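You operate a simulated robot arm through the tools that you are given. There is no shell and no other tool. Be economical: measure what you need, move in short steps, check, and stop when the job is done.

Carry out the task below with a simulated robot arm. There is one attempt and no reset: what you move stays moved.

TASK
Wind 60 metres of ochre yarn on the hand winder at tight tension.
Fine: set the stop slide to 60 m, put the ochre toggle in the socket and shut the clamp before cranking.

Only the result counts: the job must be done as asked and must still hold three seconds after the hand-in. Knocking over, shifting, dropping, spilling or breaking anything else fails it.

THE ROBOT
A 6-joint arm with a two-finger parallel gripper, fixed in place. Base frame: the origin is at the foot of the arm, x ahead of it, y to its left, z up; the work surface is at about z = 79.7. Units: cm, rad, N and s.
With the tool pointing down near the work surface it reaches from about 24 to 64 cm from the base axis. Its first joint turns from -1.152 to 1.152 rad. Payload 2.7 kg.
The TCP is the grasp point between the finger pads, 2.3 cm short of the fingertips. In the tool frame z runs along the fingers and y along their closing line. The gripper opens to 9.4 cm. The fingers are 3.8 cm wide and 1 cm thick; the gripper's body (5.4 by 9.6 cm) begins 3.9 cm behind the TCP.
Orientation is that of the tool frame in the base frame, as [roll, pitch, yaw] about the fixed x, y, z axes, in that order (R = Rz(yaw) Ry(pitch) Rx(roll)). With the fingers straight down and closing along the base's y, the tool's x points along the base's -x, its y along +y and its z along -z.

THE INTERFACE
- The arm moves only by the tool drive_tool. Its argument "steps" is a list that holds one entry, the list of rows, each a list of 7 numbers: the turn, a rotation vector about the tool's x, y, z in units of 90 degrees (1.0 is 90 degrees), then the shift along the tool's x, y, z in units of 150 mm (1.0 is 150 mm), then the finger opening in cm, from 0 to 9.4. In form: [[[wx, wy, wz, dx, dy, dz, hand], ...]]. A call has 1 to 10 rows; each row is the pose to reach, as a shift and turn from the pose commanded when the call began, along the tool's axes at that moment. A call with a number of a shift or a turn outside -1 to 1 is refused whole. Each row takes 0.2 s and may step no farther than 5 cm and 0.15 rad from the row before; otherwise, or with a gripper value out of range, the whole call is refused. Where a pose cannot be reached the arm comes as near as it can. A force on the tool above 50 N (or 10 N above the force at the start of the call, whichever is more), or a blocked arm, ends the call early, and 0.2 s more pass. Each finger travels about 4.5 cm/s and halts on what it meets, pressing with about 41 N; the grip force reading is that of the motor and also rises with nothing between the fingers. The clock runs only during rows and for 0.2 s after the last one: add rows that repeat a pose to give the fingers time. The reply holds the time, the measured pose of the TCP, the force on the tool along the base axes, the opening and the grip force, in the units named above and with some noise, with the torque about the TCP (base axes, N m) and any sound that the robot's microphone picked up.
- Cameras (640 x 400 px; columns grow to the right, rows downward): "scene" is fixed at [8.22, -43.4, 141.01]; the picture's right is [0.69, -0.73, 0.00], its down [-0.49, -0.46, -0.74] and it looks along [0.54, 0.51, -0.67] (base axes); focal length 282 px, centre (320, 200). "wrist" rides on the gripper at [8.6, 1.6, -7.4] in the tool frame; the picture's right is [-0.18, 0.98, 0.00], its down [-0.58, -0.11, -0.81] and it looks along [-0.79, -0.15, 0.59] (tool axes); focal length 243 px, centre (320, 200). There is no depth. A picture from a camera that has moved, and an enlarged one, comes with that camera's place and axes in the base frame and with its lens. The place of the scene camera against the robot may be out by one fixed shift of up to 2.5 cm in any direction.
- snapshot(camera): a new picture of that camera. No time passes.
- inspect(camera, box): a new picture of the part [left, top, right, bottom] of that camera's present view, enlarged. No time passes.
- close_job(): hands the job in; it is judged then, once.

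Go step by step. Nothing tells you positions but the pictures and the camera data: compare them with the known pose of the tool, close in by small moves and look again before you grip or let go. The budget is 120 turns and 76 pictures, counting those below and the enlarged ones. Unless the task says otherwise, let go and move clear before handing in, and close with one line.

The tools are called after "Request:" as name(argument=value, ...) on one line, values as JSON. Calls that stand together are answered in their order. drive_tool: Moves the arm, as the interface text tells. Its arguments: {"type":"object","properties":{"steps":{"type":"array"}},"required":["steps"]} The other tools are called the same way: snapshot (camera) takes a picture; inspect (camera, box) takes an enlarged picture of a part of a camera's view; close_job () hands the job in.

At the start:

```text
clock: 0.0
eef_pos: [36.42, -5.48, 117.12]
tool_rot: [3.141, 0.0, 3.141]
ft_force: [-0.5, -0.8, 0.0]
wrist_torque: [0.01, -0.01, -0.01]
gripper_width: 9.39
grip_force: 0.1
```

scene: 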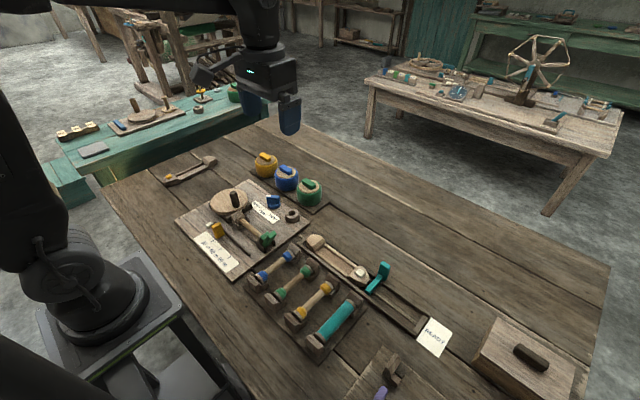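
wrist: 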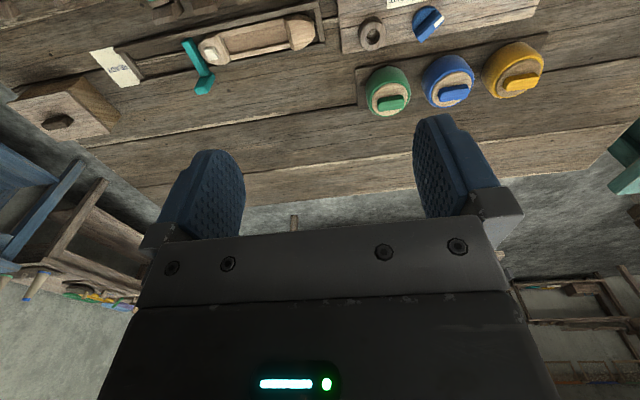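

I see a bench with a winder board (crank disc, labels), yarn cones with toggles, and other distractors. I'll enlarge the relevant areas first.

Request:
inspect(camera="scene", box=[165, 140, 335, 290])

Request:
inspect(camera="scene", box=[280, 220, 480, 370])

Request:
inspect(camera="wrist", box=[330, 0, 560, 130])

```text
2.67 times, centred on (250, 215) of scene
camera zoom: at [8.22, -43.4, 141.01], right [0.69, -0.73, 0.0], down [-0.49, -0.46, -0.74], along [0.54, 0.51, -0.67], focal length 753 px, centre (507, 160)
```

zoom: 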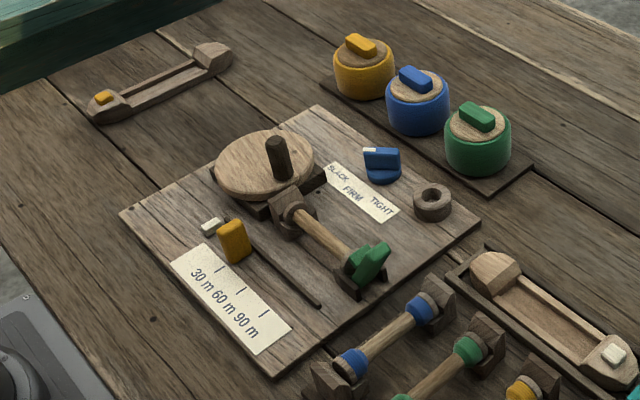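

```text
2.67 times, centred on (380, 295) of scene
camera zoom: at [8.22, -43.4, 141.01], right [0.69, -0.73, 0.0], down [-0.49, -0.46, -0.74], along [0.54, 0.51, -0.67], focal length 753 px, centre (160, -53)
```

zoom: 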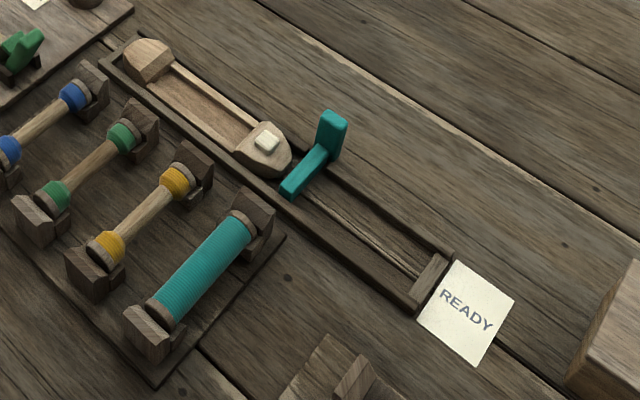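

```text
2.78 times, centred on (445, 65) of wrist
camera zoom: at [27.8, -3.8, 124.59], right [0.18, 0.98, 0.0], down [0.58, -0.11, 0.81], along [0.79, -0.15, -0.59], focal length 675 px, centre (-28, 576)
```

zoom: 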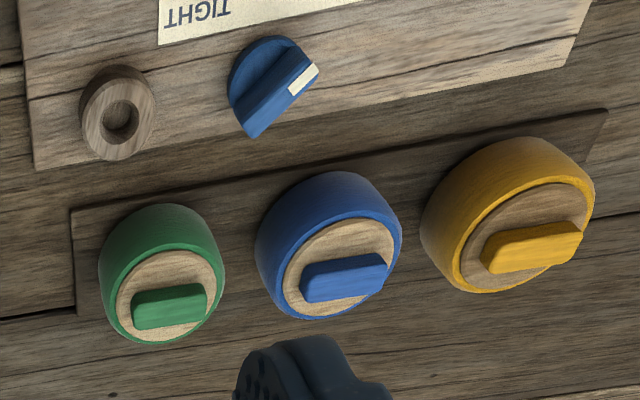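

I've located the winder board roughly around x 26–46, y 1–20. I'll move the wrist camera over it with the tool tilted to look down.

Request:
drive_tool(steps=[[[0, 0.064, 0, 0.05, 0.155, 0.14, 9.4], [0, 0.128, 0, 0.1, 0.31, 0.28, 9.4], [0, 0.192, 0, 0.15, 0.465, 0.42, 9.4], [0, 0.256, 0, 0.2, 0.62, 0.56, 9.4], [0, 0.32, 0, 0.25, 0.775, 0.7, 9.4], [0, 0.384, 0, 0.3, 0.93, 0.84, 9.4], [0, 0.384, 0, 0.3, 0.93, 0.84, 9.4]]])

Request:
snapshot(camera="wrist")

```text
clock: 1.6
eef_pos: [31.9, 8.48, 104.61]
tool_rot: [-3.141, -0.606, -3.141]
ft_force: [0.2, 0.0, 0.5]
wrist_torque: [0.02, 0.03, -0.01]
gripper_width: 9.41
grip_force: 0.0
```

```text
70 pictures are left
camera wrist: at [29.05, 10.13, 115.6], right [0.15, 0.98, -0.1], down [0.94, -0.11, 0.33], along [0.32, -0.15, -0.94], focal length 243 px, centre (320, 200)
```

wrist: 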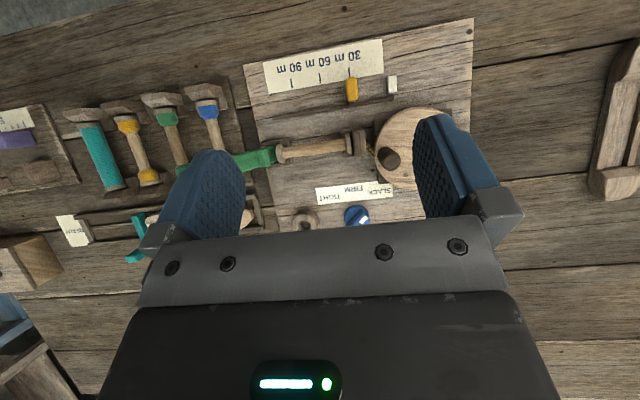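

Request:
inspect(camera="wrist", box=[230, 10, 490, 170])

Request:
inspect(camera="wrist", box=[280, 140, 410, 240])

Request:
inspect(camera="scene", box=[200, 180, 290, 260])

```text
2.46 times, centred on (360, 90) of wrist
camera zoom: at [29.05, 10.13, 115.6], right [0.15, 0.98, -0.1], down [0.94, -0.11, 0.33], along [0.32, -0.15, -0.94], focal length 597 px, centre (222, 471)
```

zoom: 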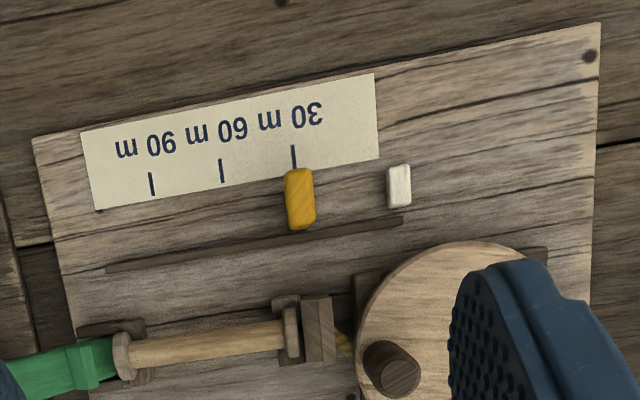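

```text
4.00 times, centred on (345, 190) of wrist
camera zoom: at [29.05, 10.13, 115.6], right [0.15, 0.98, -0.1], down [0.94, -0.11, 0.33], along [0.32, -0.15, -0.94], focal length 970 px, centre (220, 240)
```

zoom: 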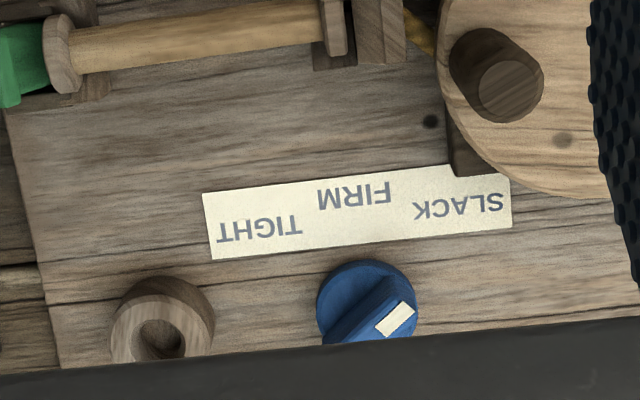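

```text
5.00 times, centred on (245, 220) of scene
camera zoom: at [8.23, -43.4, 141.01], right [0.69, -0.73, 0.0], down [-0.49, -0.46, -0.74], along [0.54, 0.51, -0.67], focal length 1412 px, centre (695, 100)
```

zoom: 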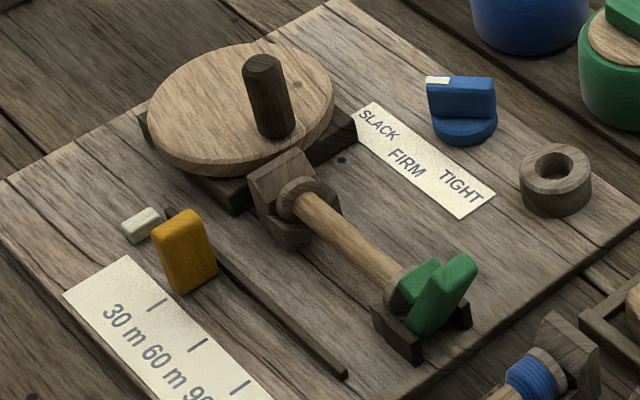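

The slide block (≈26.8, 11.0) is at 30 m, 60 m is about 3.8 cm toward −y; dial (≈43.4, 9.8) points at SLACK; socket ring ≈(43.9, 1.8). First I go above the slide with the tool upright.

Request:
drive_tool(steps=[[[0, -0.077, 0, -0.041, 0.033, 0.176, 8], [0, -0.154, 0, -0.082, 0.067, 0.352, 7], [0, -0.231, 0, -0.122, 0.1, 0.528, 6], [0, -0.308, 0, -0.163, 0.133, 0.704, 5], [0, -0.386, 0, -0.204, 0.167, 0.88, 4.4], [0, -0.386, 0, -0.204, 0.167, 0.88, 4.4]]])

Request:
inspect(camera="scene", box=[160, 140, 320, 240])

Request:
snapshot(camera="wrist")

```text
clock: 3.0
eef_pos: [27.11, 10.84, 91.96]
tool_rot: [-3.142, 0.004, 3.141]
ft_force: [0.1, 0.6, -0.4]
wrist_torque: [0.01, -0.01, 0.0]
gripper_width: 4.39
grip_force: 0.1
```

```text
4.00 times, centred on (240, 190) of scene
camera zoom: at [8.22, -43.4, 141.01], right [0.69, -0.73, 0.0], down [-0.49, -0.46, -0.74], along [0.54, 0.51, -0.67], focal length 1130 px, centre (640, 240)
```

zoom: 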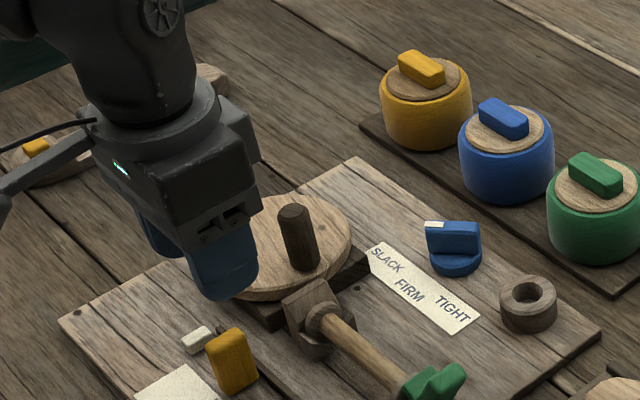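

```text
65 pictures are left
camera wrist: at [18.33, 12.65, 99.33], right [0.18, 0.98, 0.0], down [0.58, -0.11, 0.81], along [0.79, -0.15, -0.59], focal length 243 px, centre (320, 200)
```

wrist: 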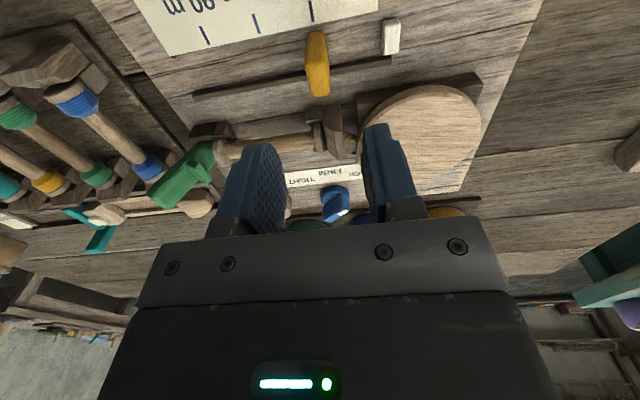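

The slide is directly below the gripper. I'll descend to straddle it and close softly.

Request:
drive_tool(steps=[[[0, 0, 0, 0.02, 0.01, 0.2, 4.4], [0, 0, 0, 0.03, 0.01, 0.4, 4.4], [0, 0, 0, 0.03, 0.01, 0.52, 4.4], [0, 0, 0, 0.03, 0.01, 0.52, 4.4]]])

Request:
snapshot(camera="wrist")

Request:
inspect(camera="scene", box=[160, 180, 288, 260])

```text
clock: 4.0
eef_pos: [26.71, 11.0, 84.23]
tool_rot: [-3.141, 0.003, -3.141]
ft_force: [0.6, -0.6, 0.3]
wrist_torque: [0.03, 0.0, -0.01]
gripper_width: 4.39
grip_force: 0.1
```

```text
64 pictures are left
camera wrist: at [17.99, 12.8, 91.52], right [0.18, 0.98, 0.0], down [0.58, -0.11, 0.81], along [0.79, -0.15, -0.59], focal length 243 px, centre (320, 200)
```

wrist: 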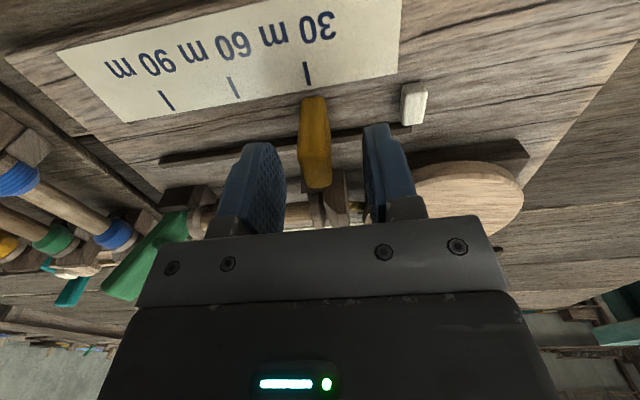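

```text
5.00 times, centred on (224, 220) of scene
camera zoom: at [8.22, -43.4, 141.01], right [0.69, -0.73, 0.0], down [-0.49, -0.46, -0.74], along [0.54, 0.51, -0.67], focal length 1412 px, centre (800, 100)
```

zoom: 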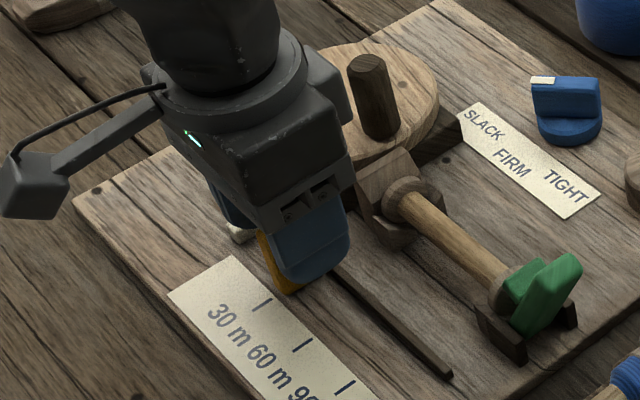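

The fingers straddle the slide; closing on it.

Request:
drive_tool(steps=[[[0, 0, 0, 0, 0, 0.04, 3], [0, 0, 0, 0, 0, 0.06, 2], [0, 0, 0, 0, 0, 0.06, 1], [0, 0, 0, 0, 0, 0.06, 0.5], [0, 0, 0, 0, 0, 0.06, 0.5]]])

```text
clock: 5.2
eef_pos: [26.77, 11.12, 83.15]
tool_rot: [3.141, 0.002, -3.142]
ft_force: [2.7, -1.3, 0.9]
wrist_torque: [-0.02, 1.06, -0.03]
gripper_width: 1.41
grip_force: 44.7
```

Gripped (1.4 cm wide). Now I slide it about 3.7 cm toward −y and look.

Request:
drive_tool(steps=[[[0, 0, 0, 0, -0.06, 0, 0.5], [0, 0, 0, 0, -0.12, 0, 0.5], [0, 0, 0, 0, -0.18, 0, 0.5], [0, 0, 0, 0, -0.24, 0, 0.5], [0, 0, 0, 0, -0.24, 0, 0.5]]])

Request:
inspect(camera="wrist", box=[100, 0, 420, 200])

Request:
inspect(camera="scene", box=[160, 180, 288, 260])

```text
clock: 6.4
eef_pos: [26.61, 7.52, 83.18]
tool_rot: [-3.142, 0.005, 3.141]
ft_force: [6.6, 0.0, -5.7]
wrist_torque: [-0.09, 1.1, -0.08]
gripper_width: 1.42
grip_force: 45.5
```

```text
2.00 times, centred on (260, 100) of wrist
camera zoom: at [17.93, 9.21, 90.64], right [0.18, 0.98, 0.0], down [0.58, -0.11, 0.81], along [0.8, -0.15, -0.59], focal length 485 px, centre (440, 400)
```

zoom: 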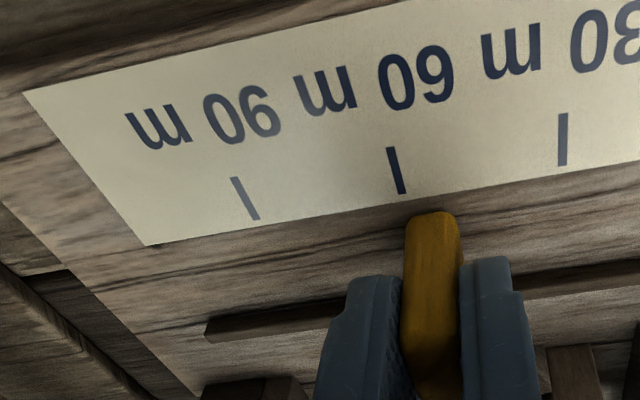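

```text
5.00 times, centred on (224, 220) of scene
camera zoom: at [8.25, -43.4, 141.01], right [0.69, -0.73, 0.0], down [-0.49, -0.46, -0.74], along [0.54, 0.51, -0.67], focal length 1412 px, centre (800, 100)
```

zoom: 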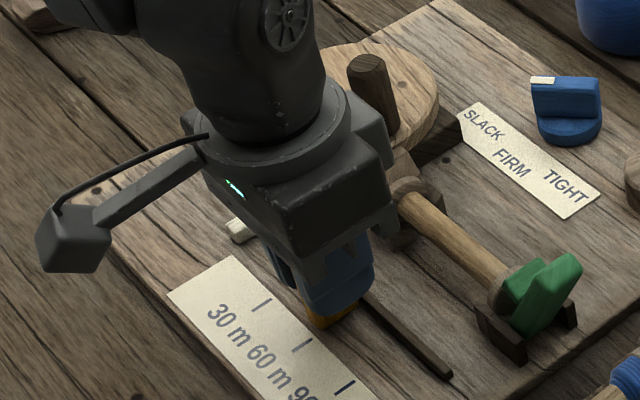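

The slide is still ~0.5 cm short of the 60 m tick; I nudge it further, then release and back up to verify.

Request:
drive_tool(steps=[[[0, 0, 0, 0, -0.02, 0, 0.5], [0, 0, 0, 0, -0.03, 0, 0.5], [0, 0, 0, 0, -0.03, 0, 0.5]]])

Request:
inspect(camera="wrist", box=[100, 0, 420, 200])

```text
clock: 7.2
eef_pos: [26.61, 7.16, 83.18]
tool_rot: [3.141, 0.005, -3.139]
ft_force: [6.0, -1.2, -6.7]
wrist_torque: [-0.07, -0.31, 0.06]
gripper_width: 1.4
grip_force: 45.0
```

```text
2.00 times, centred on (260, 100) of wrist
camera zoom: at [17.93, 8.75, 90.64], right [0.18, 0.98, 0.0], down [0.58, -0.11, 0.81], along [0.8, -0.15, -0.59], focal length 485 px, centre (440, 400)
```

zoom: 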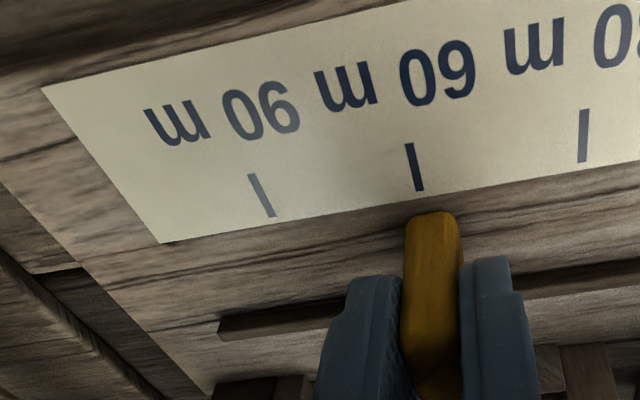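

Request:
drive_tool(steps=[[[0, 0, 0, 0, -0.012, 0, 0.5], [0, 0, 0, 0, -0.013, 0, 0.5]]])

Request:
drive_tool(steps=[[[0, 0, 0, 0, 0, 0, 3], [0, 0, 0, 0, 0, 0, 3.4], [0, 0, 0, 0, 0, -0.2, 3.4], [0, 0, 0, 0, 0, -0.4, 3.4], [0, 0, 0, 0, 0, -0.7, 3.4], [0, 0, 0, 0, 0, -1, 3.4]]])

Request:
inspect(camera="scene", box=[180, 205, 260, 255])

Request:
inspect(camera="wrist", box=[220, 0, 412, 120])

```text
clock: 7.8
eef_pos: [26.59, 6.97, 83.33]
tool_rot: [-3.141, 0.004, 3.141]
ft_force: [6.3, 0.5, 1.9]
wrist_torque: [-0.09, 0.23, -0.02]
gripper_width: 1.4
grip_force: 45.3
```

```text
clock: 9.2
eef_pos: [26.53, 6.9, 98.2]
tool_rot: [3.141, 0.001, -3.141]
ft_force: [-0.1, 0.3, -0.2]
wrist_torque: [-0.01, 0.03, -0.01]
gripper_width: 3.42
grip_force: 0.0
```

```text
8.00 times, centred on (220, 230) of scene
camera zoom: at [8.22, -43.4, 141.01], right [0.69, -0.73, 0.0], down [-0.49, -0.46, -0.74], along [0.54, 0.51, -0.67], focal length 2260 px, centre (1120, -40)
```

zoom: 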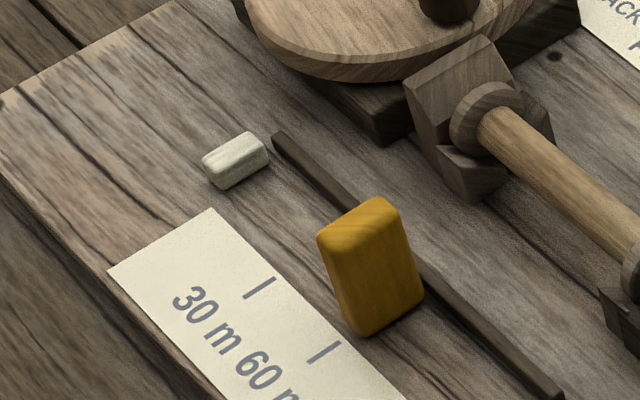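

```text
3.33 times, centred on (316, 60) of wrist
camera zoom: at [17.81, 8.53, 105.69], right [0.18, 0.98, 0.0], down [0.58, -0.11, 0.81], along [0.79, -0.15, -0.59], focal length 809 px, centre (333, 667)
```

zoom: 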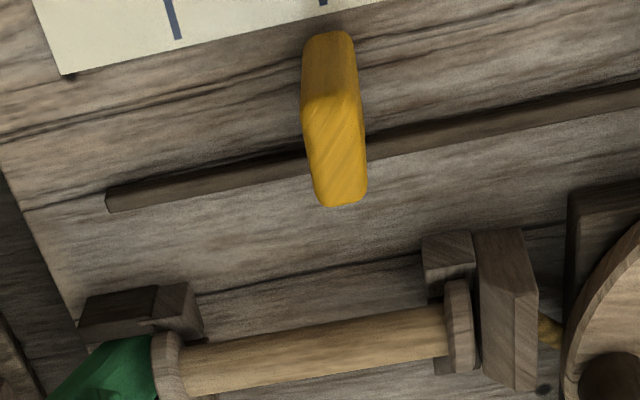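

The slide now sits at the 60 m tick. Next the tension dial: I move for a closer view of dial, socket and clamp.

Request:
drive_tool(steps=[[[0, 0, 0, -0.2, -0.02, 0.0, 5], [0, 0, 0, -0.4, -0.04, 0.0, 6], [0, 0, 0, -0.63, -0.06, 0.1, 7], [0, 0, 0, -0.63, -0.06, 0.1, 7]]])

Request:
inspect(camera="wrist", box=[190, 0, 510, 200])

```text
clock: 10.2
eef_pos: [36.16, 6.06, 96.67]
tool_rot: [-3.142, 0.003, -3.141]
ft_force: [0.0, 0.2, -0.2]
wrist_torque: [-0.02, 0.03, -0.01]
gripper_width: 6.98
grip_force: 0.0
```

```text
2.00 times, centred on (350, 100) of wrist
camera zoom: at [27.34, 7.65, 104.17], right [0.18, 0.98, 0.0], down [0.58, -0.11, 0.81], along [0.79, -0.15, -0.59], focal length 485 px, centre (260, 400)
```

zoom: 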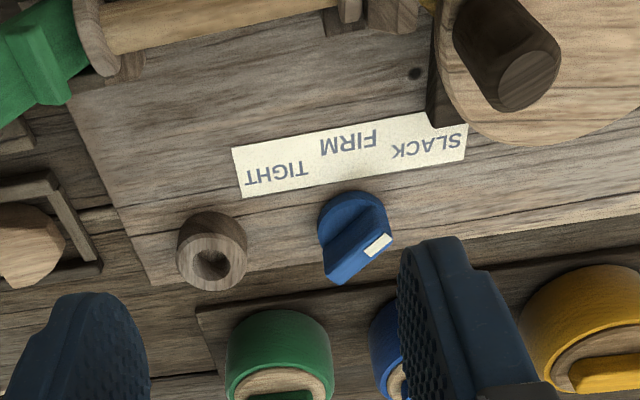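

Dial centre ≈(43.5, 9.8), pointing at SLACK (127°), target TIGHT (~231°). I move above it with the fingers turned across the handle.

Request:
drive_tool(steps=[[[0, 0, 0.09, -0.08, 0.04, 0.05, 6], [0, 0, 0.18, -0.16, 0.08, 0.1, 5], [0, 0, 0.27, -0.24, 0.12, 0.15, 5], [0, 0, 0.36, -0.33, 0.16, 0.2, 5], [0, 0, 0.45, -0.41, 0.2, 0.25, 5], [0, 0, 0.53, -0.49, 0.249, 0.3, 5], [0, 0, 0.59, -0.49, 0.249, 0.36, 5], [0, 0, 0.59, -0.49, 0.249, 0.36, 5]]])

Request:
snapshot(camera="wrist")

Request:
inspect(camera="scene", box=[220, 140, 348, 220])

```text
clock: 12.0
eef_pos: [43.35, 9.81, 91.4]
tool_rot: [3.138, 0.001, 2.213]
ft_force: [-0.1, -0.6, -0.4]
wrist_torque: [0.0, 0.03, -0.03]
gripper_width: 5.01
grip_force: 0.1
```

```text
56 pictures are left
camera wrist: at [39.43, 17.72, 98.81], right [0.9, 0.44, 0.0], down [0.26, -0.53, 0.81], along [0.36, -0.72, -0.59], focal length 243 px, centre (320, 200)
```

wrist: 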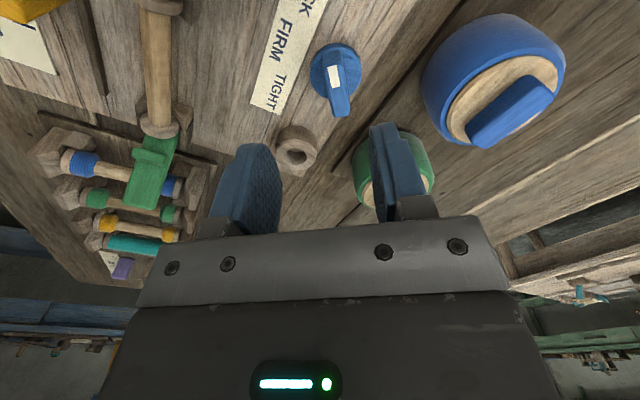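

```text
5.00 times, centred on (284, 180) of scene
camera zoom: at [8.22, -43.4, 141.01], right [0.69, -0.73, 0.0], down [-0.49, -0.46, -0.74], along [0.54, 0.51, -0.67], focal length 1412 px, centre (500, 300)
```

zoom: 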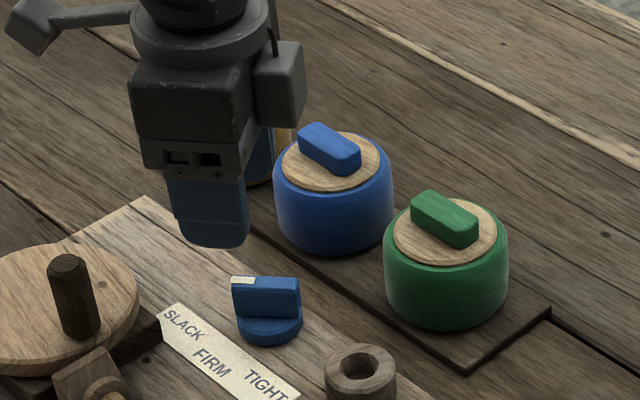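

Request:
inspect(camera="wrist", box=[280, 30, 408, 130])

```text
4.00 times, centred on (344, 80) of wrist
camera zoom: at [39.43, 17.72, 98.81], right [0.9, 0.44, 0.0], down [0.26, -0.53, 0.81], along [0.36, -0.72, -0.59], focal length 970 px, centre (224, 680)
```

zoom: 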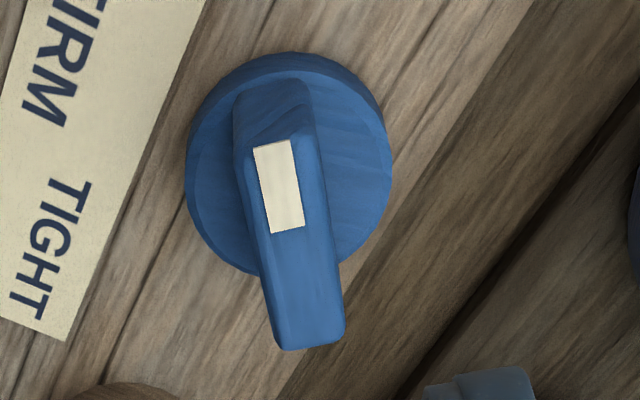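

Triangulating both views, the handle top is at about (44.65, 10.05, 82.5). I shift over it and lower part-way.

Request:
drive_tool(steps=[[[0, 0, 0, -0.039, 0.075, 0.0, 5], [0, 0, 0, -0.039, 0.075, 0.2, 5], [0, 0, 0, -0.039, 0.075, 0.38, 5], [0, 0, 0, -0.039, 0.075, 0.38, 5]]])

Request:
snapshot(camera="wrist")

Request:
inspect(camera="scene", box=[220, 140, 348, 220])

```text
clock: 13.0
eef_pos: [44.76, 10.02, 85.69]
tool_rot: [3.14, 0.001, 2.215]
ft_force: [-0.2, 0.5, 0.2]
wrist_torque: [0.0, -0.02, 0.01]
gripper_width: 5.0
grip_force: 0.1
```

```text
53 pictures are left
camera wrist: at [40.73, 17.9, 93.11], right [0.9, 0.44, 0.0], down [0.26, -0.53, 0.81], along [0.36, -0.72, -0.59], focal length 243 px, centre (320, 200)
```

wrist: 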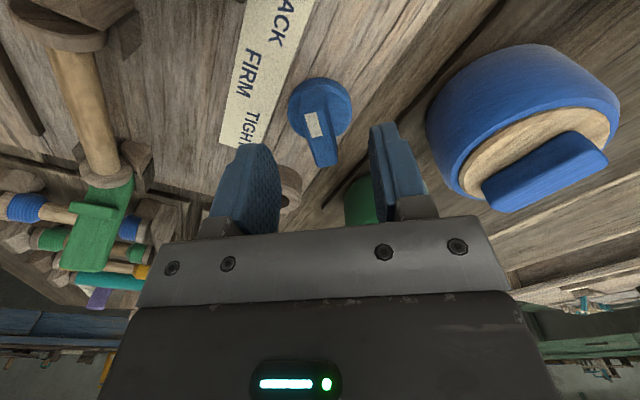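

```text
5.00 times, centred on (284, 180) of scene
camera zoom: at [8.22, -43.4, 141.01], right [0.69, -0.73, 0.0], down [-0.49, -0.46, -0.74], along [0.54, 0.51, -0.67], focal length 1412 px, centre (500, 300)
```

zoom: 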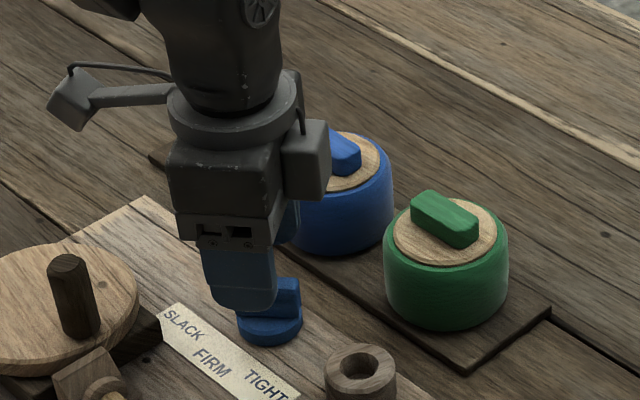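

Handle is centred between the fingers; lower and grip.

Request:
drive_tool(steps=[[[0, 0, 0, 0, 0, 0.08, 5], [0, 0, 0, 0, 0, 0.14, 5], [0, 0, 0, 0, 0, 0.14, 3.5], [0, 0, 0, 0, 0, 0.14, 2], [0, 0, 0, 0, 0, 0.14, 1], [0, 0, 0, 0, 0, 0.14, 0.6], [0, 0, 0, 0, 0, 0.14, 0.6]]])

```text
clock: 14.6
eef_pos: [44.6, 10.0, 83.51]
tool_rot: [3.139, 0.001, 2.218]
ft_force: [-0.8, 0.4, 0.2]
wrist_torque: [-0.21, 0.3, 1.5]
gripper_width: 1.44
grip_force: 45.3
```

Gripped. Turning the dial CCW (through FIRM towards TIGHT).

Request:
drive_tool(steps=[[[0, 0, -0.09, 0, 0, 0, 0.6], [0, 0, -0.18, 0, 0, 0, 0.6], [0, 0, -0.27, 0, 0, 0, 0.6], [0, 0, -0.36, 0, 0, 0, 0.6], [0, 0, -0.45, 0, 0, 0, 0.6], [0, 0, -0.54, 0, 0, 0, 0.6], [0, 0, -0.63, 0, 0, 0, 0.6], [0, 0, -0.72, 0, 0, 0, 0.6], [0, 0, -0.81, 0, 0, 0, 0.6], [0, 0, -0.9, 0, 0, 0, 0.6]]])

Request:
inspect(camera="wrist", box=[160, 0, 480, 200])

```text
clock: 16.8
eef_pos: [44.49, 9.65, 83.57]
tool_rot: [-3.139, 0.001, -2.654]
ft_force: [-10.6, -37.1, 5.8]
wrist_torque: [-0.17, -0.76, -0.07]
gripper_width: 1.38
grip_force: 44.9
```

```text
2.00 times, centred on (320, 100) of wrist
camera zoom: at [36.14, 7.1, 91.03], right [-0.3, 0.95, 0.0], down [0.56, 0.18, 0.81], along [0.77, 0.24, -0.59], focal length 485 px, centre (320, 400)
```

zoom: 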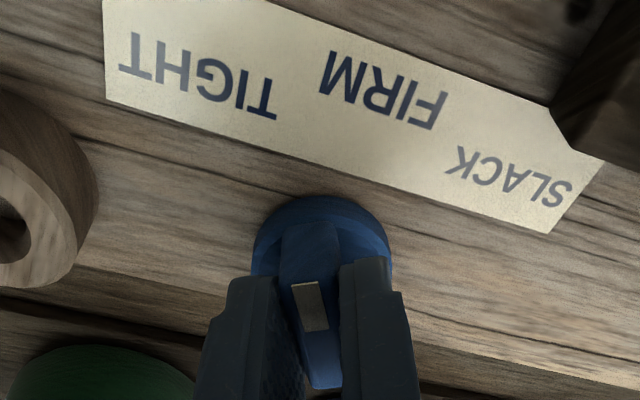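

The dial turns; there's some side load, so I follow it a bit while finishing the rotation.

Request:
drive_tool(steps=[[[0, 0, 0, 0.018, -0.02, 0, 0.6], [0, 0, -0.08, 0.018, -0.02, 0, 0.6], [0, 0, -0.15, 0.018, -0.02, 0, 0.6], [0, 0, -0.22, 0.018, -0.02, 0, 0.6], [0, 0, -0.22, 0.018, -0.02, 0, 0.6]]])

Request:
inspect(camera="wrist", box=[160, 0, 480, 200])

```text
clock: 18.0
eef_pos: [44.69, 9.72, 83.6]
tool_rot: [-3.138, 0.004, -2.307]
ft_force: [7.1, -8.0, -12.2]
wrist_torque: [0.3, -0.31, -0.02]
gripper_width: 1.38
grip_force: 44.7
```

```text
2.00 times, centred on (320, 100) of wrist
camera zoom: at [37.54, 4.3, 90.99], right [-0.6, 0.8, 0.0], down [0.47, 0.36, 0.81], along [0.65, 0.49, -0.59], focal length 485 px, centre (320, 400)
```

zoom: 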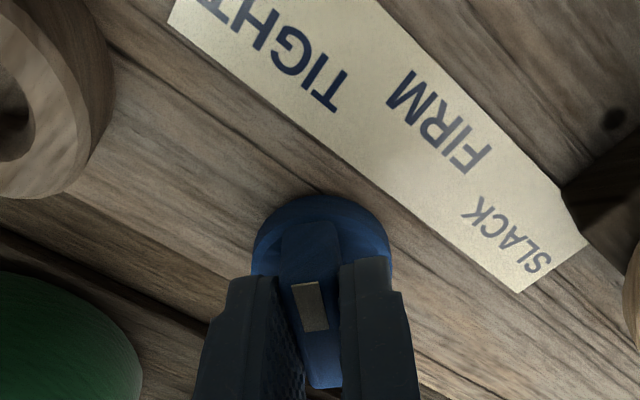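

Pointer is at ≈228°, on TIGHT; I add a small 2° and release, then raise to verify.

Request:
drive_tool(steps=[[[0, 0, -0.025, 0, 0, 0, 0.6], [0, 0, -0.025, 0, 0, 0, 0.6], [0, 0, -0.025, 0, 0, 0, 3.5], [0, 0, -0.025, 0, 0, 0, 4.5], [0, 0, -0.025, 0, 0, 0, 4.5], [0, 0, -0.025, 0, 0, -0.2, 4.5], [0, 0, -0.025, 0, 0, -0.5, 4.5], [0, 0, -0.025, 0, 0, -0.8, 4.5]]])

Request:
inspect(camera="scene", box=[220, 180, 316, 240])

Request:
inspect(camera="wrist", box=[160, 0, 480, 200])

```text
clock: 19.8
eef_pos: [44.42, 9.65, 95.79]
tool_rot: [-3.14, 0.003, -2.269]
ft_force: [-0.4, 0.0, 0.5]
wrist_torque: [0.01, -0.04, -0.02]
gripper_width: 4.51
grip_force: 0.1
```

```text
6.67 times, centred on (268, 210) of scene
camera zoom: at [8.22, -43.4, 141.01], right [0.69, -0.73, 0.0], down [-0.49, -0.46, -0.74], along [0.54, 0.51, -0.67], focal length 1883 px, centre (667, 133)
```

zoom: 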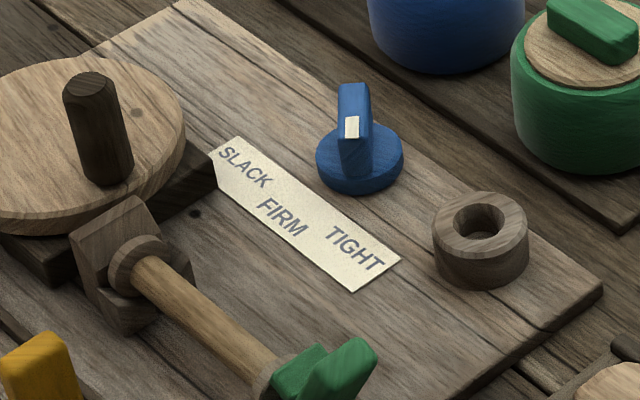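

```text
2.00 times, centred on (320, 100) of wrist
camera zoom: at [37.67, 4.08, 103.18], right [-0.63, 0.77, 0.0], down [0.46, 0.38, 0.81], along [0.62, 0.51, -0.59], focal length 485 px, centre (320, 400)
```

zoom: 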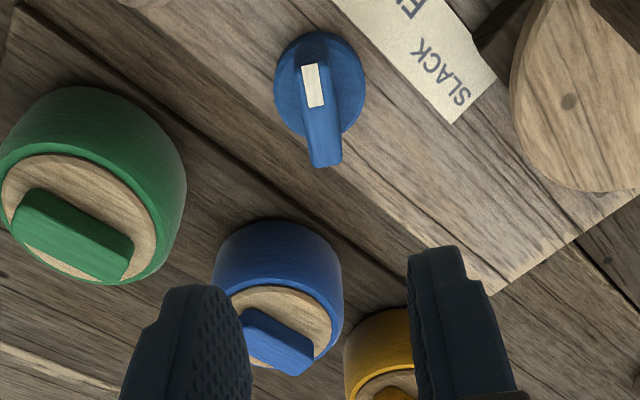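

Dial is on TIGHT. Next, the ochre toggle on the ochre pot (≈54, 25); I approach for a better view with fingers turned to close along x.

Request:
drive_tool(steps=[[[0, 0, -0.08, -0.18, -0.02, -0.02, 5], [0, 0, -0.16, -0.36, -0.04, -0.04, 5], [0, 0, -0.24, -0.54, -0.06, -0.06, 5], [0, 0, -0.32, -0.72, -0.08, -0.07, 5], [0, 0, -0.4, -0.9, -0.1, -0.07, 5], [0, 0, -0.445, -0.9, -0.1, -0.07, 5], [0, 0, -0.445, -0.9, -0.1, -0.07, 5]]])

Request:
snapshot(camera="wrist")

```text
clock: 21.4
eef_pos: [54.44, 18.97, 96.79]
tool_rot: [-3.138, 0.0, -1.568]
ft_force: [-0.3, -0.5, 0.3]
wrist_torque: [-0.01, 0.02, -0.02]
gripper_width: 5.01
grip_force: 0.0
```

```text
47 pictures are left
camera wrist: at [52.72, 10.4, 104.14], right [-0.98, 0.18, 0.0], down [0.11, 0.58, 0.81], along [0.15, 0.79, -0.59], focal length 243 px, centre (320, 200)
```

wrist: 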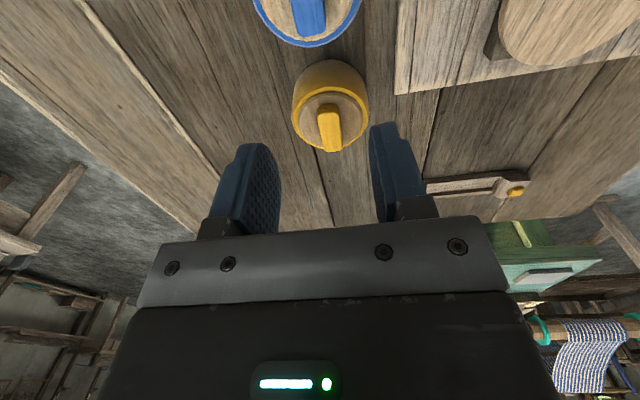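

Request:
inspect(camera="wrist", box=[282, 50, 378, 160])

Request:
inspect(camera="scene", box=[244, 140, 308, 180])

```text
3.64 times, centred on (330, 105) of wrist
camera zoom: at [52.72, 10.4, 104.14], right [-0.98, 0.18, 0.0], down [0.11, 0.58, 0.81], along [0.15, 0.79, -0.59], focal length 882 px, centre (284, 546)
```

zoom: 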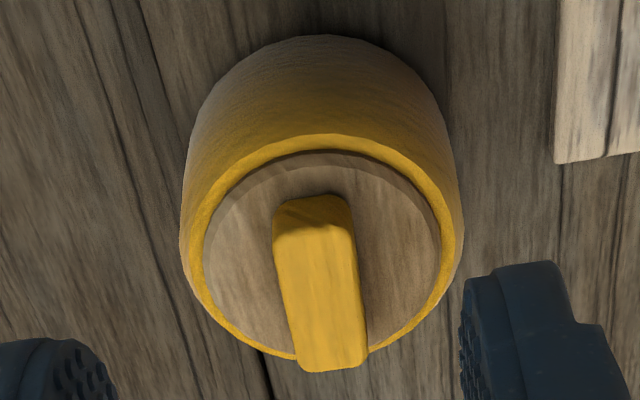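

```text
10.00 times, centred on (276, 160) of scene
camera zoom: at [8.22, -43.4, 141.01], right [0.69, -0.73, 0.0], down [-0.49, -0.46, -0.74], along [0.54, 0.51, -0.67], focal length 2824 px, centre (760, 600)
```

zoom: 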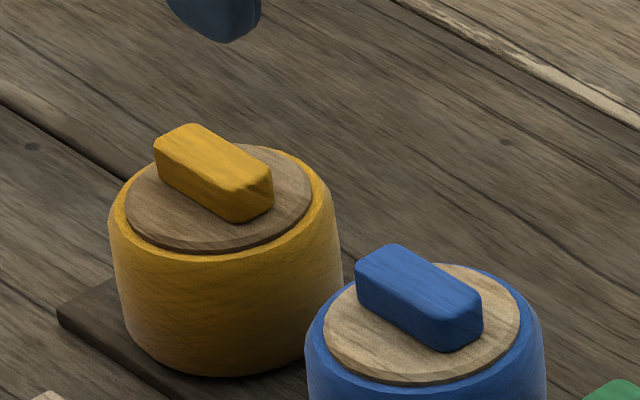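

Toggle bar runs along y, centred near (54.4, 25.1), top ≈85. I move above it and lower part-way.

Request:
drive_tool(steps=[[[0, 0, 0, -0.2, 0, 0.05, 4.5], [0, 0, 0, -0.407, 0, 0.15, 4.5], [0, 0, 0, -0.407, 0, 0.35, 4.5], [0, 0, 0, -0.407, 0, 0.5, 4.5], [0, 0, 0, -0.407, 0, 0.5, 4.5]]])

Request:
inspect(camera="wrist", box=[192, 0, 448, 160])

Request:
inspect(camera="scene", box=[244, 140, 308, 180])

```text
clock: 22.6
eef_pos: [54.22, 25.22, 89.22]
tool_rot: [-3.139, -0.001, -1.57]
ft_force: [0.1, -0.5, 0.4]
wrist_torque: [0.0, 0.03, 0.0]
gripper_width: 4.52
grip_force: 0.0
```

```text
2.50 times, centred on (320, 80) of wrist
camera zoom: at [52.63, 16.53, 96.63], right [-0.98, 0.18, 0.0], down [0.11, 0.58, 0.81], along [0.15, 0.79, -0.59], focal length 606 px, centre (320, 500)
```

zoom: 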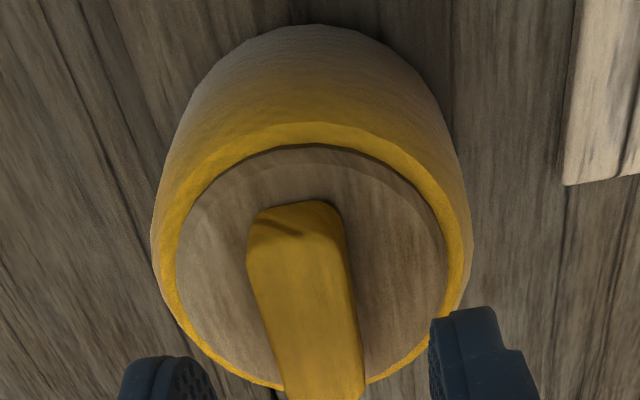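

```text
10.00 times, centred on (276, 160) of scene
camera zoom: at [8.22, -43.4, 141.01], right [0.69, -0.73, 0.0], down [-0.49, -0.46, -0.74], along [0.54, 0.51, -0.67], focal length 2824 px, centre (760, 600)
```

zoom: 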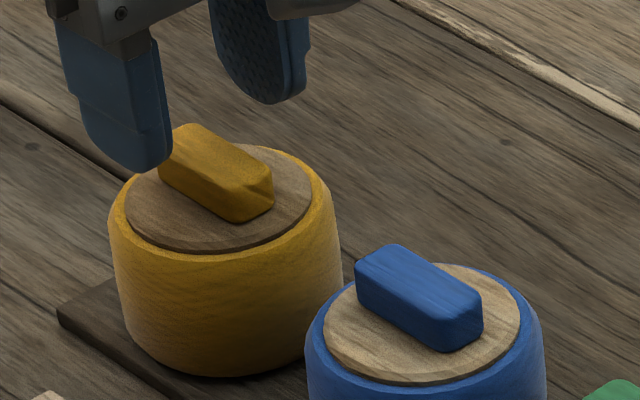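

Aligned. Descend and grip the toggle.

Request:
drive_tool(steps=[[[0, 0, 0, 0, -0.015, 0.08, 4.5], [0, 0, 0, 0, -0.015, 0.13, 4.5], [0, 0, 0, 0, -0.015, 0.17, 4.5], [0, 0, 0, 0, -0.015, 0.17, 3], [0, 0, 0, 0, -0.015, 0.17, 1.8], [0, 0, 0, 0, -0.015, 0.17, 0.8], [0, 0, 0, 0, -0.015, 0.17, 0.8]]])

Request:
inspect(camera="scene", box=[244, 140, 308, 180])

```text
clock: 24.2
eef_pos: [54.58, 25.13, 86.66]
tool_rot: [-3.138, -0.001, -1.57]
ft_force: [-0.2, 0.2, 0.5]
wrist_torque: [0.01, 0.02, 0.01]
gripper_width: 1.79
grip_force: 41.1
```

```text
10.00 times, centred on (276, 160) of scene
camera zoom: at [8.22, -43.4, 141.01], right [0.69, -0.73, 0.0], down [-0.49, -0.46, -0.74], along [0.54, 0.51, -0.67], focal length 2824 px, centre (760, 600)
```

zoom: 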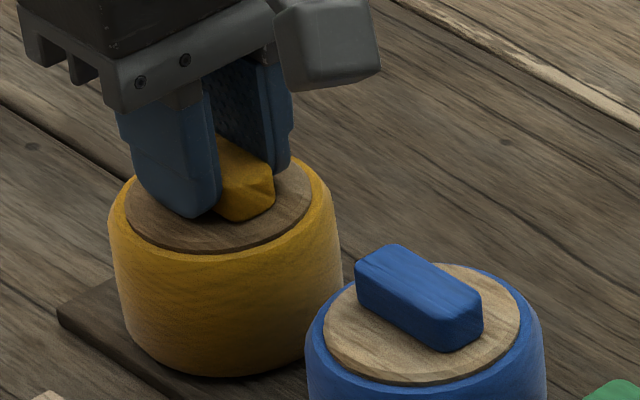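

Gripped (1.8 cm). Lift slowly and check that only the toggle comes.

Request:
drive_tool(steps=[[[0, 0, 0, 0, 0, -0.04, 0.8], [0, 0, 0, 0, 0, -0.08, 0.8], [0, 0, 0, 0, 0, -0.12, 0.8], [0, 0, 0, 0, 0, -0.2, 0.8], [0, 0, 0, 0, 0, -0.3, 0.8]]])

Request:
inspect(camera="scene", box=[236, 120, 332, 180])

```text
clock: 25.4
eef_pos: [54.58, 25.17, 91.14]
tool_rot: [-3.138, 0.001, -1.57]
ft_force: [0.4, -0.7, 0.1]
wrist_torque: [0.03, 0.01, -0.01]
gripper_width: 1.78
grip_force: 41.3
```

```text
6.67 times, centred on (284, 150) of scene
camera zoom: at [8.22, -43.4, 141.01], right [0.69, -0.73, 0.0], down [-0.49, -0.46, -0.74], along [0.54, 0.51, -0.67], focal length 1883 px, centre (560, 533)
```

zoom: 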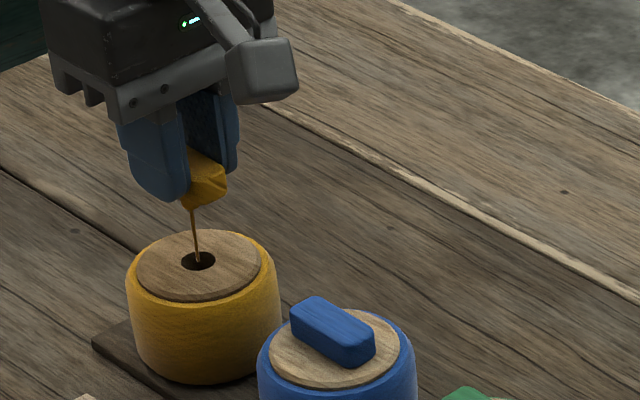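

Only the toggle (trailing its yarn) came up. I carry it high toward the socket at ≈(44.3, 1.7).

Request:
drive_tool(steps=[[[0, 0, 0, 0.2, 0.13, -0.05, 0.8], [0, 0, 0, 0.4, 0.25, -0.1, 0.8], [0, 0, 0, 0.6, 0.35, -0.1, 0.8], [0, 0, 0, 0.8, 0.45, -0.1, 0.8], [0, 0, 0, 0.98, 0.55, -0.1, 0.8]]])

Request:
drive_tool(steps=[[[0, 0, 0, 0.2, 0.07, 0, 0.8], [0, 0, 0, 0.4, 0.137, 0, 0.8], [0, 0, 0, 0.585, 0.137, 0.05, 0.8], [0, 0, 0, 0.585, 0.137, 0.05, 0.8]]])

Request:
snapshot(camera="wrist")

Request:
snapshot(camera="scene")

```text
clock: 26.6
eef_pos: [46.33, 10.19, 92.62]
tool_rot: [-3.138, 0.0, -1.571]
ft_force: [-0.1, -0.8, -0.7]
wrist_torque: [-0.02, 0.02, 0.01]
gripper_width: 1.79
grip_force: 41.0
```

```text
clock: 27.6
eef_pos: [44.15, 1.53, 91.89]
tool_rot: [-3.138, 0.0, -1.571]
ft_force: [0.0, -0.1, -0.5]
wrist_torque: [-0.01, 0.0, -0.04]
gripper_width: 1.78
grip_force: 41.0
```

```text
40 pictures are left
camera wrist: at [42.6, -7.13, 99.39], right [-0.98, 0.18, 0.0], down [0.11, 0.58, 0.81], along [0.15, 0.79, -0.59], focal length 243 px, centre (320, 200)
```

wrist: 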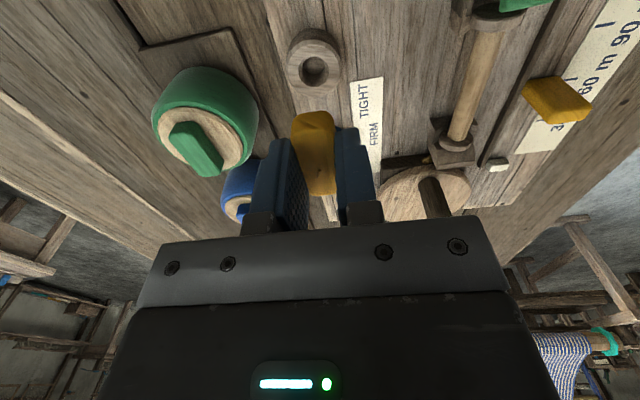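

```text
39 pictures are left
```

scene: 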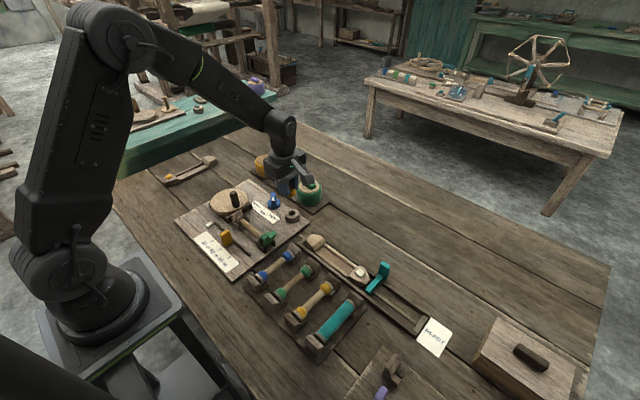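

Request:
drive_tool(steps=[[[0, 0, 0, 0.012, -0.03, 0.12, 0.8], [0, 0, 0, 0.012, -0.03, 0.22, 0.8], [0, 0, 0, 0.012, -0.03, 0.22, 0.8]]])

Request:
inspect(camera="wrist", box=[224, 40, 416, 200])

Request:
inspect(camera="scene", box=[260, 180, 324, 230])

```text
clock: 28.4
eef_pos: [44.67, 1.5, 88.38]
tool_rot: [-3.138, 0.0, -1.572]
ft_force: [0.8, -0.5, 0.1]
wrist_torque: [-0.01, 0.01, 0.0]
gripper_width: 1.8
grip_force: 40.8
```

```text
2.50 times, centred on (320, 120) of wrist
camera zoom: at [43.02, -7.18, 95.95], right [-0.98, 0.18, 0.0], down [0.11, 0.58, 0.81], along [0.15, 0.79, -0.59], focal length 606 px, centre (320, 400)
```

zoom: 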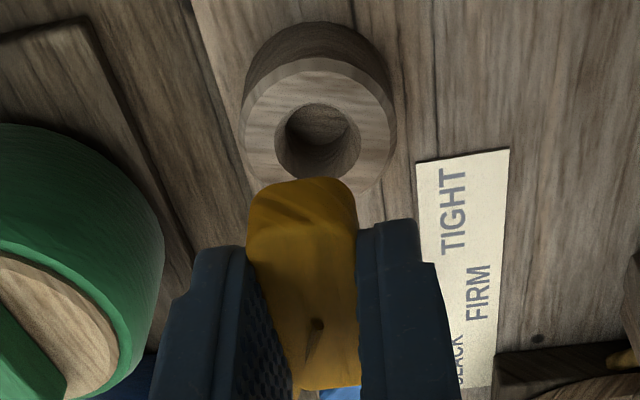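

```text
8.00 times, centred on (292, 205) of scene
camera zoom: at [8.22, -43.4, 141.01], right [0.69, -0.73, 0.0], down [-0.49, -0.46, -0.74], along [0.54, 0.51, -0.67], focal length 2260 px, centre (544, 160)
```

zoom: 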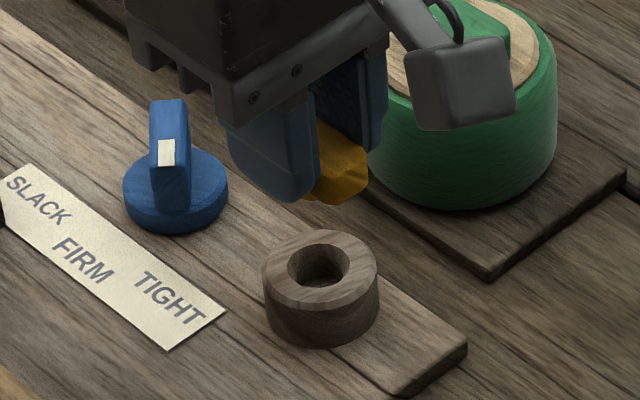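

Request:
drive_tool(steps=[[[0, 0, 0, 0.02, 0.005, 0.05, 0.8], [0, 0, 0, 0.02, 0.005, 0.1, 0.8], [0, 0, 0, 0.02, 0.005, 0.1, 0.8]]])

Request:
inspect(camera="wrist", box=[224, 40, 416, 200])

Request:
inspect(camera="scene", box=[260, 180, 324, 230])

```text
clock: 29.2
eef_pos: [44.76, 1.14, 86.98]
tool_rot: [-3.136, 0.0, -1.569]
ft_force: [0.9, 0.0, -0.1]
wrist_torque: [0.02, 0.02, 0.03]
gripper_width: 1.79
grip_force: 41.3
```

```text
2.50 times, centred on (320, 120) of wrist
camera zoom: at [43.0, -7.5, 94.44], right [-0.98, 0.18, 0.0], down [0.11, 0.58, 0.81], along [0.15, 0.79, -0.59], focal length 606 px, centre (320, 400)
```

zoom: 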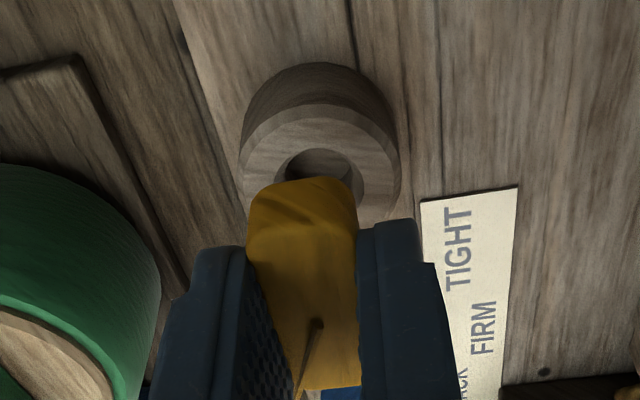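

```text
8.00 times, centred on (292, 205) of scene
camera zoom: at [8.22, -43.4, 141.01], right [0.69, -0.73, 0.0], down [-0.49, -0.46, -0.74], along [0.54, 0.51, -0.67], focal length 2260 px, centre (544, 160)
```

zoom: 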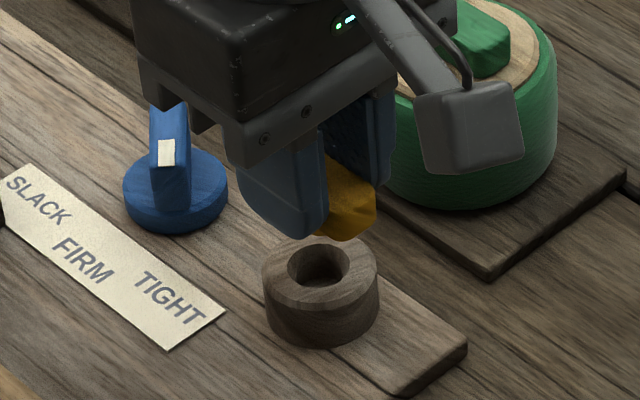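

The socket is estimated at ≈(44.6, 1.25). I lower in small steps and watch force.

Request:
drive_tool(steps=[[[0, 0, 0, -0.007, 0.01, 0.02, 0.8], [0, 0, 0, -0.007, 0.01, 0.04, 0.8], [0, 0, 0, -0.007, 0.01, 0.055, 0.8], [0, 0, 0, -0.007, 0.01, 0.055, 0.8]]])

Request:
inspect(camera="scene", box=[260, 180, 324, 230])

Request:
inspect(camera="wrist", box=[224, 40, 416, 200])

```text
clock: 30.2
eef_pos: [44.5, 1.31, 86.2]
tool_rot: [-3.138, 0.0, -1.569]
ft_force: [-0.1, 0.5, -0.9]
wrist_torque: [0.0, 0.0, 0.04]
gripper_width: 1.8
grip_force: 41.0
```

```text
8.00 times, centred on (292, 205) of scene
camera zoom: at [8.22, -43.4, 141.01], right [0.69, -0.73, 0.0], down [-0.49, -0.46, -0.74], along [0.54, 0.51, -0.67], focal length 2260 px, centre (544, 160)
```

zoom: 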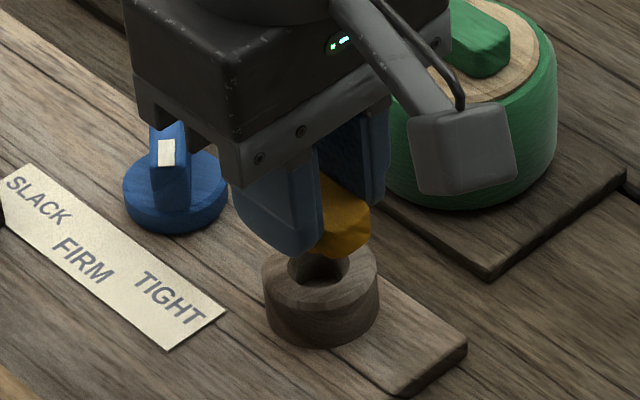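

```text
2.50 times, centred on (320, 120) of wrist
camera zoom: at [42.79, -7.38, 93.66], right [-0.98, 0.18, 0.0], down [0.11, 0.58, 0.81], along [0.15, 0.79, -0.59], focal length 606 px, centre (320, 400)
```

zoom: 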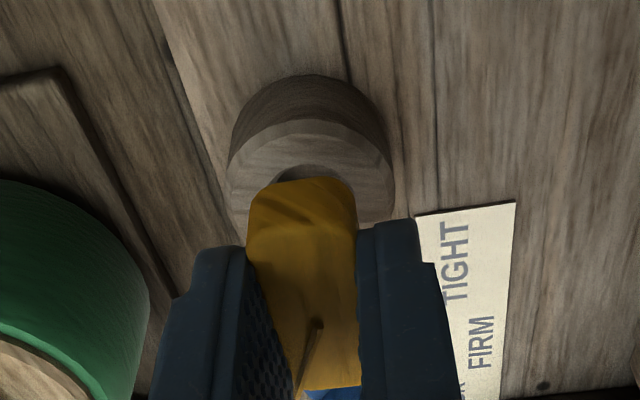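

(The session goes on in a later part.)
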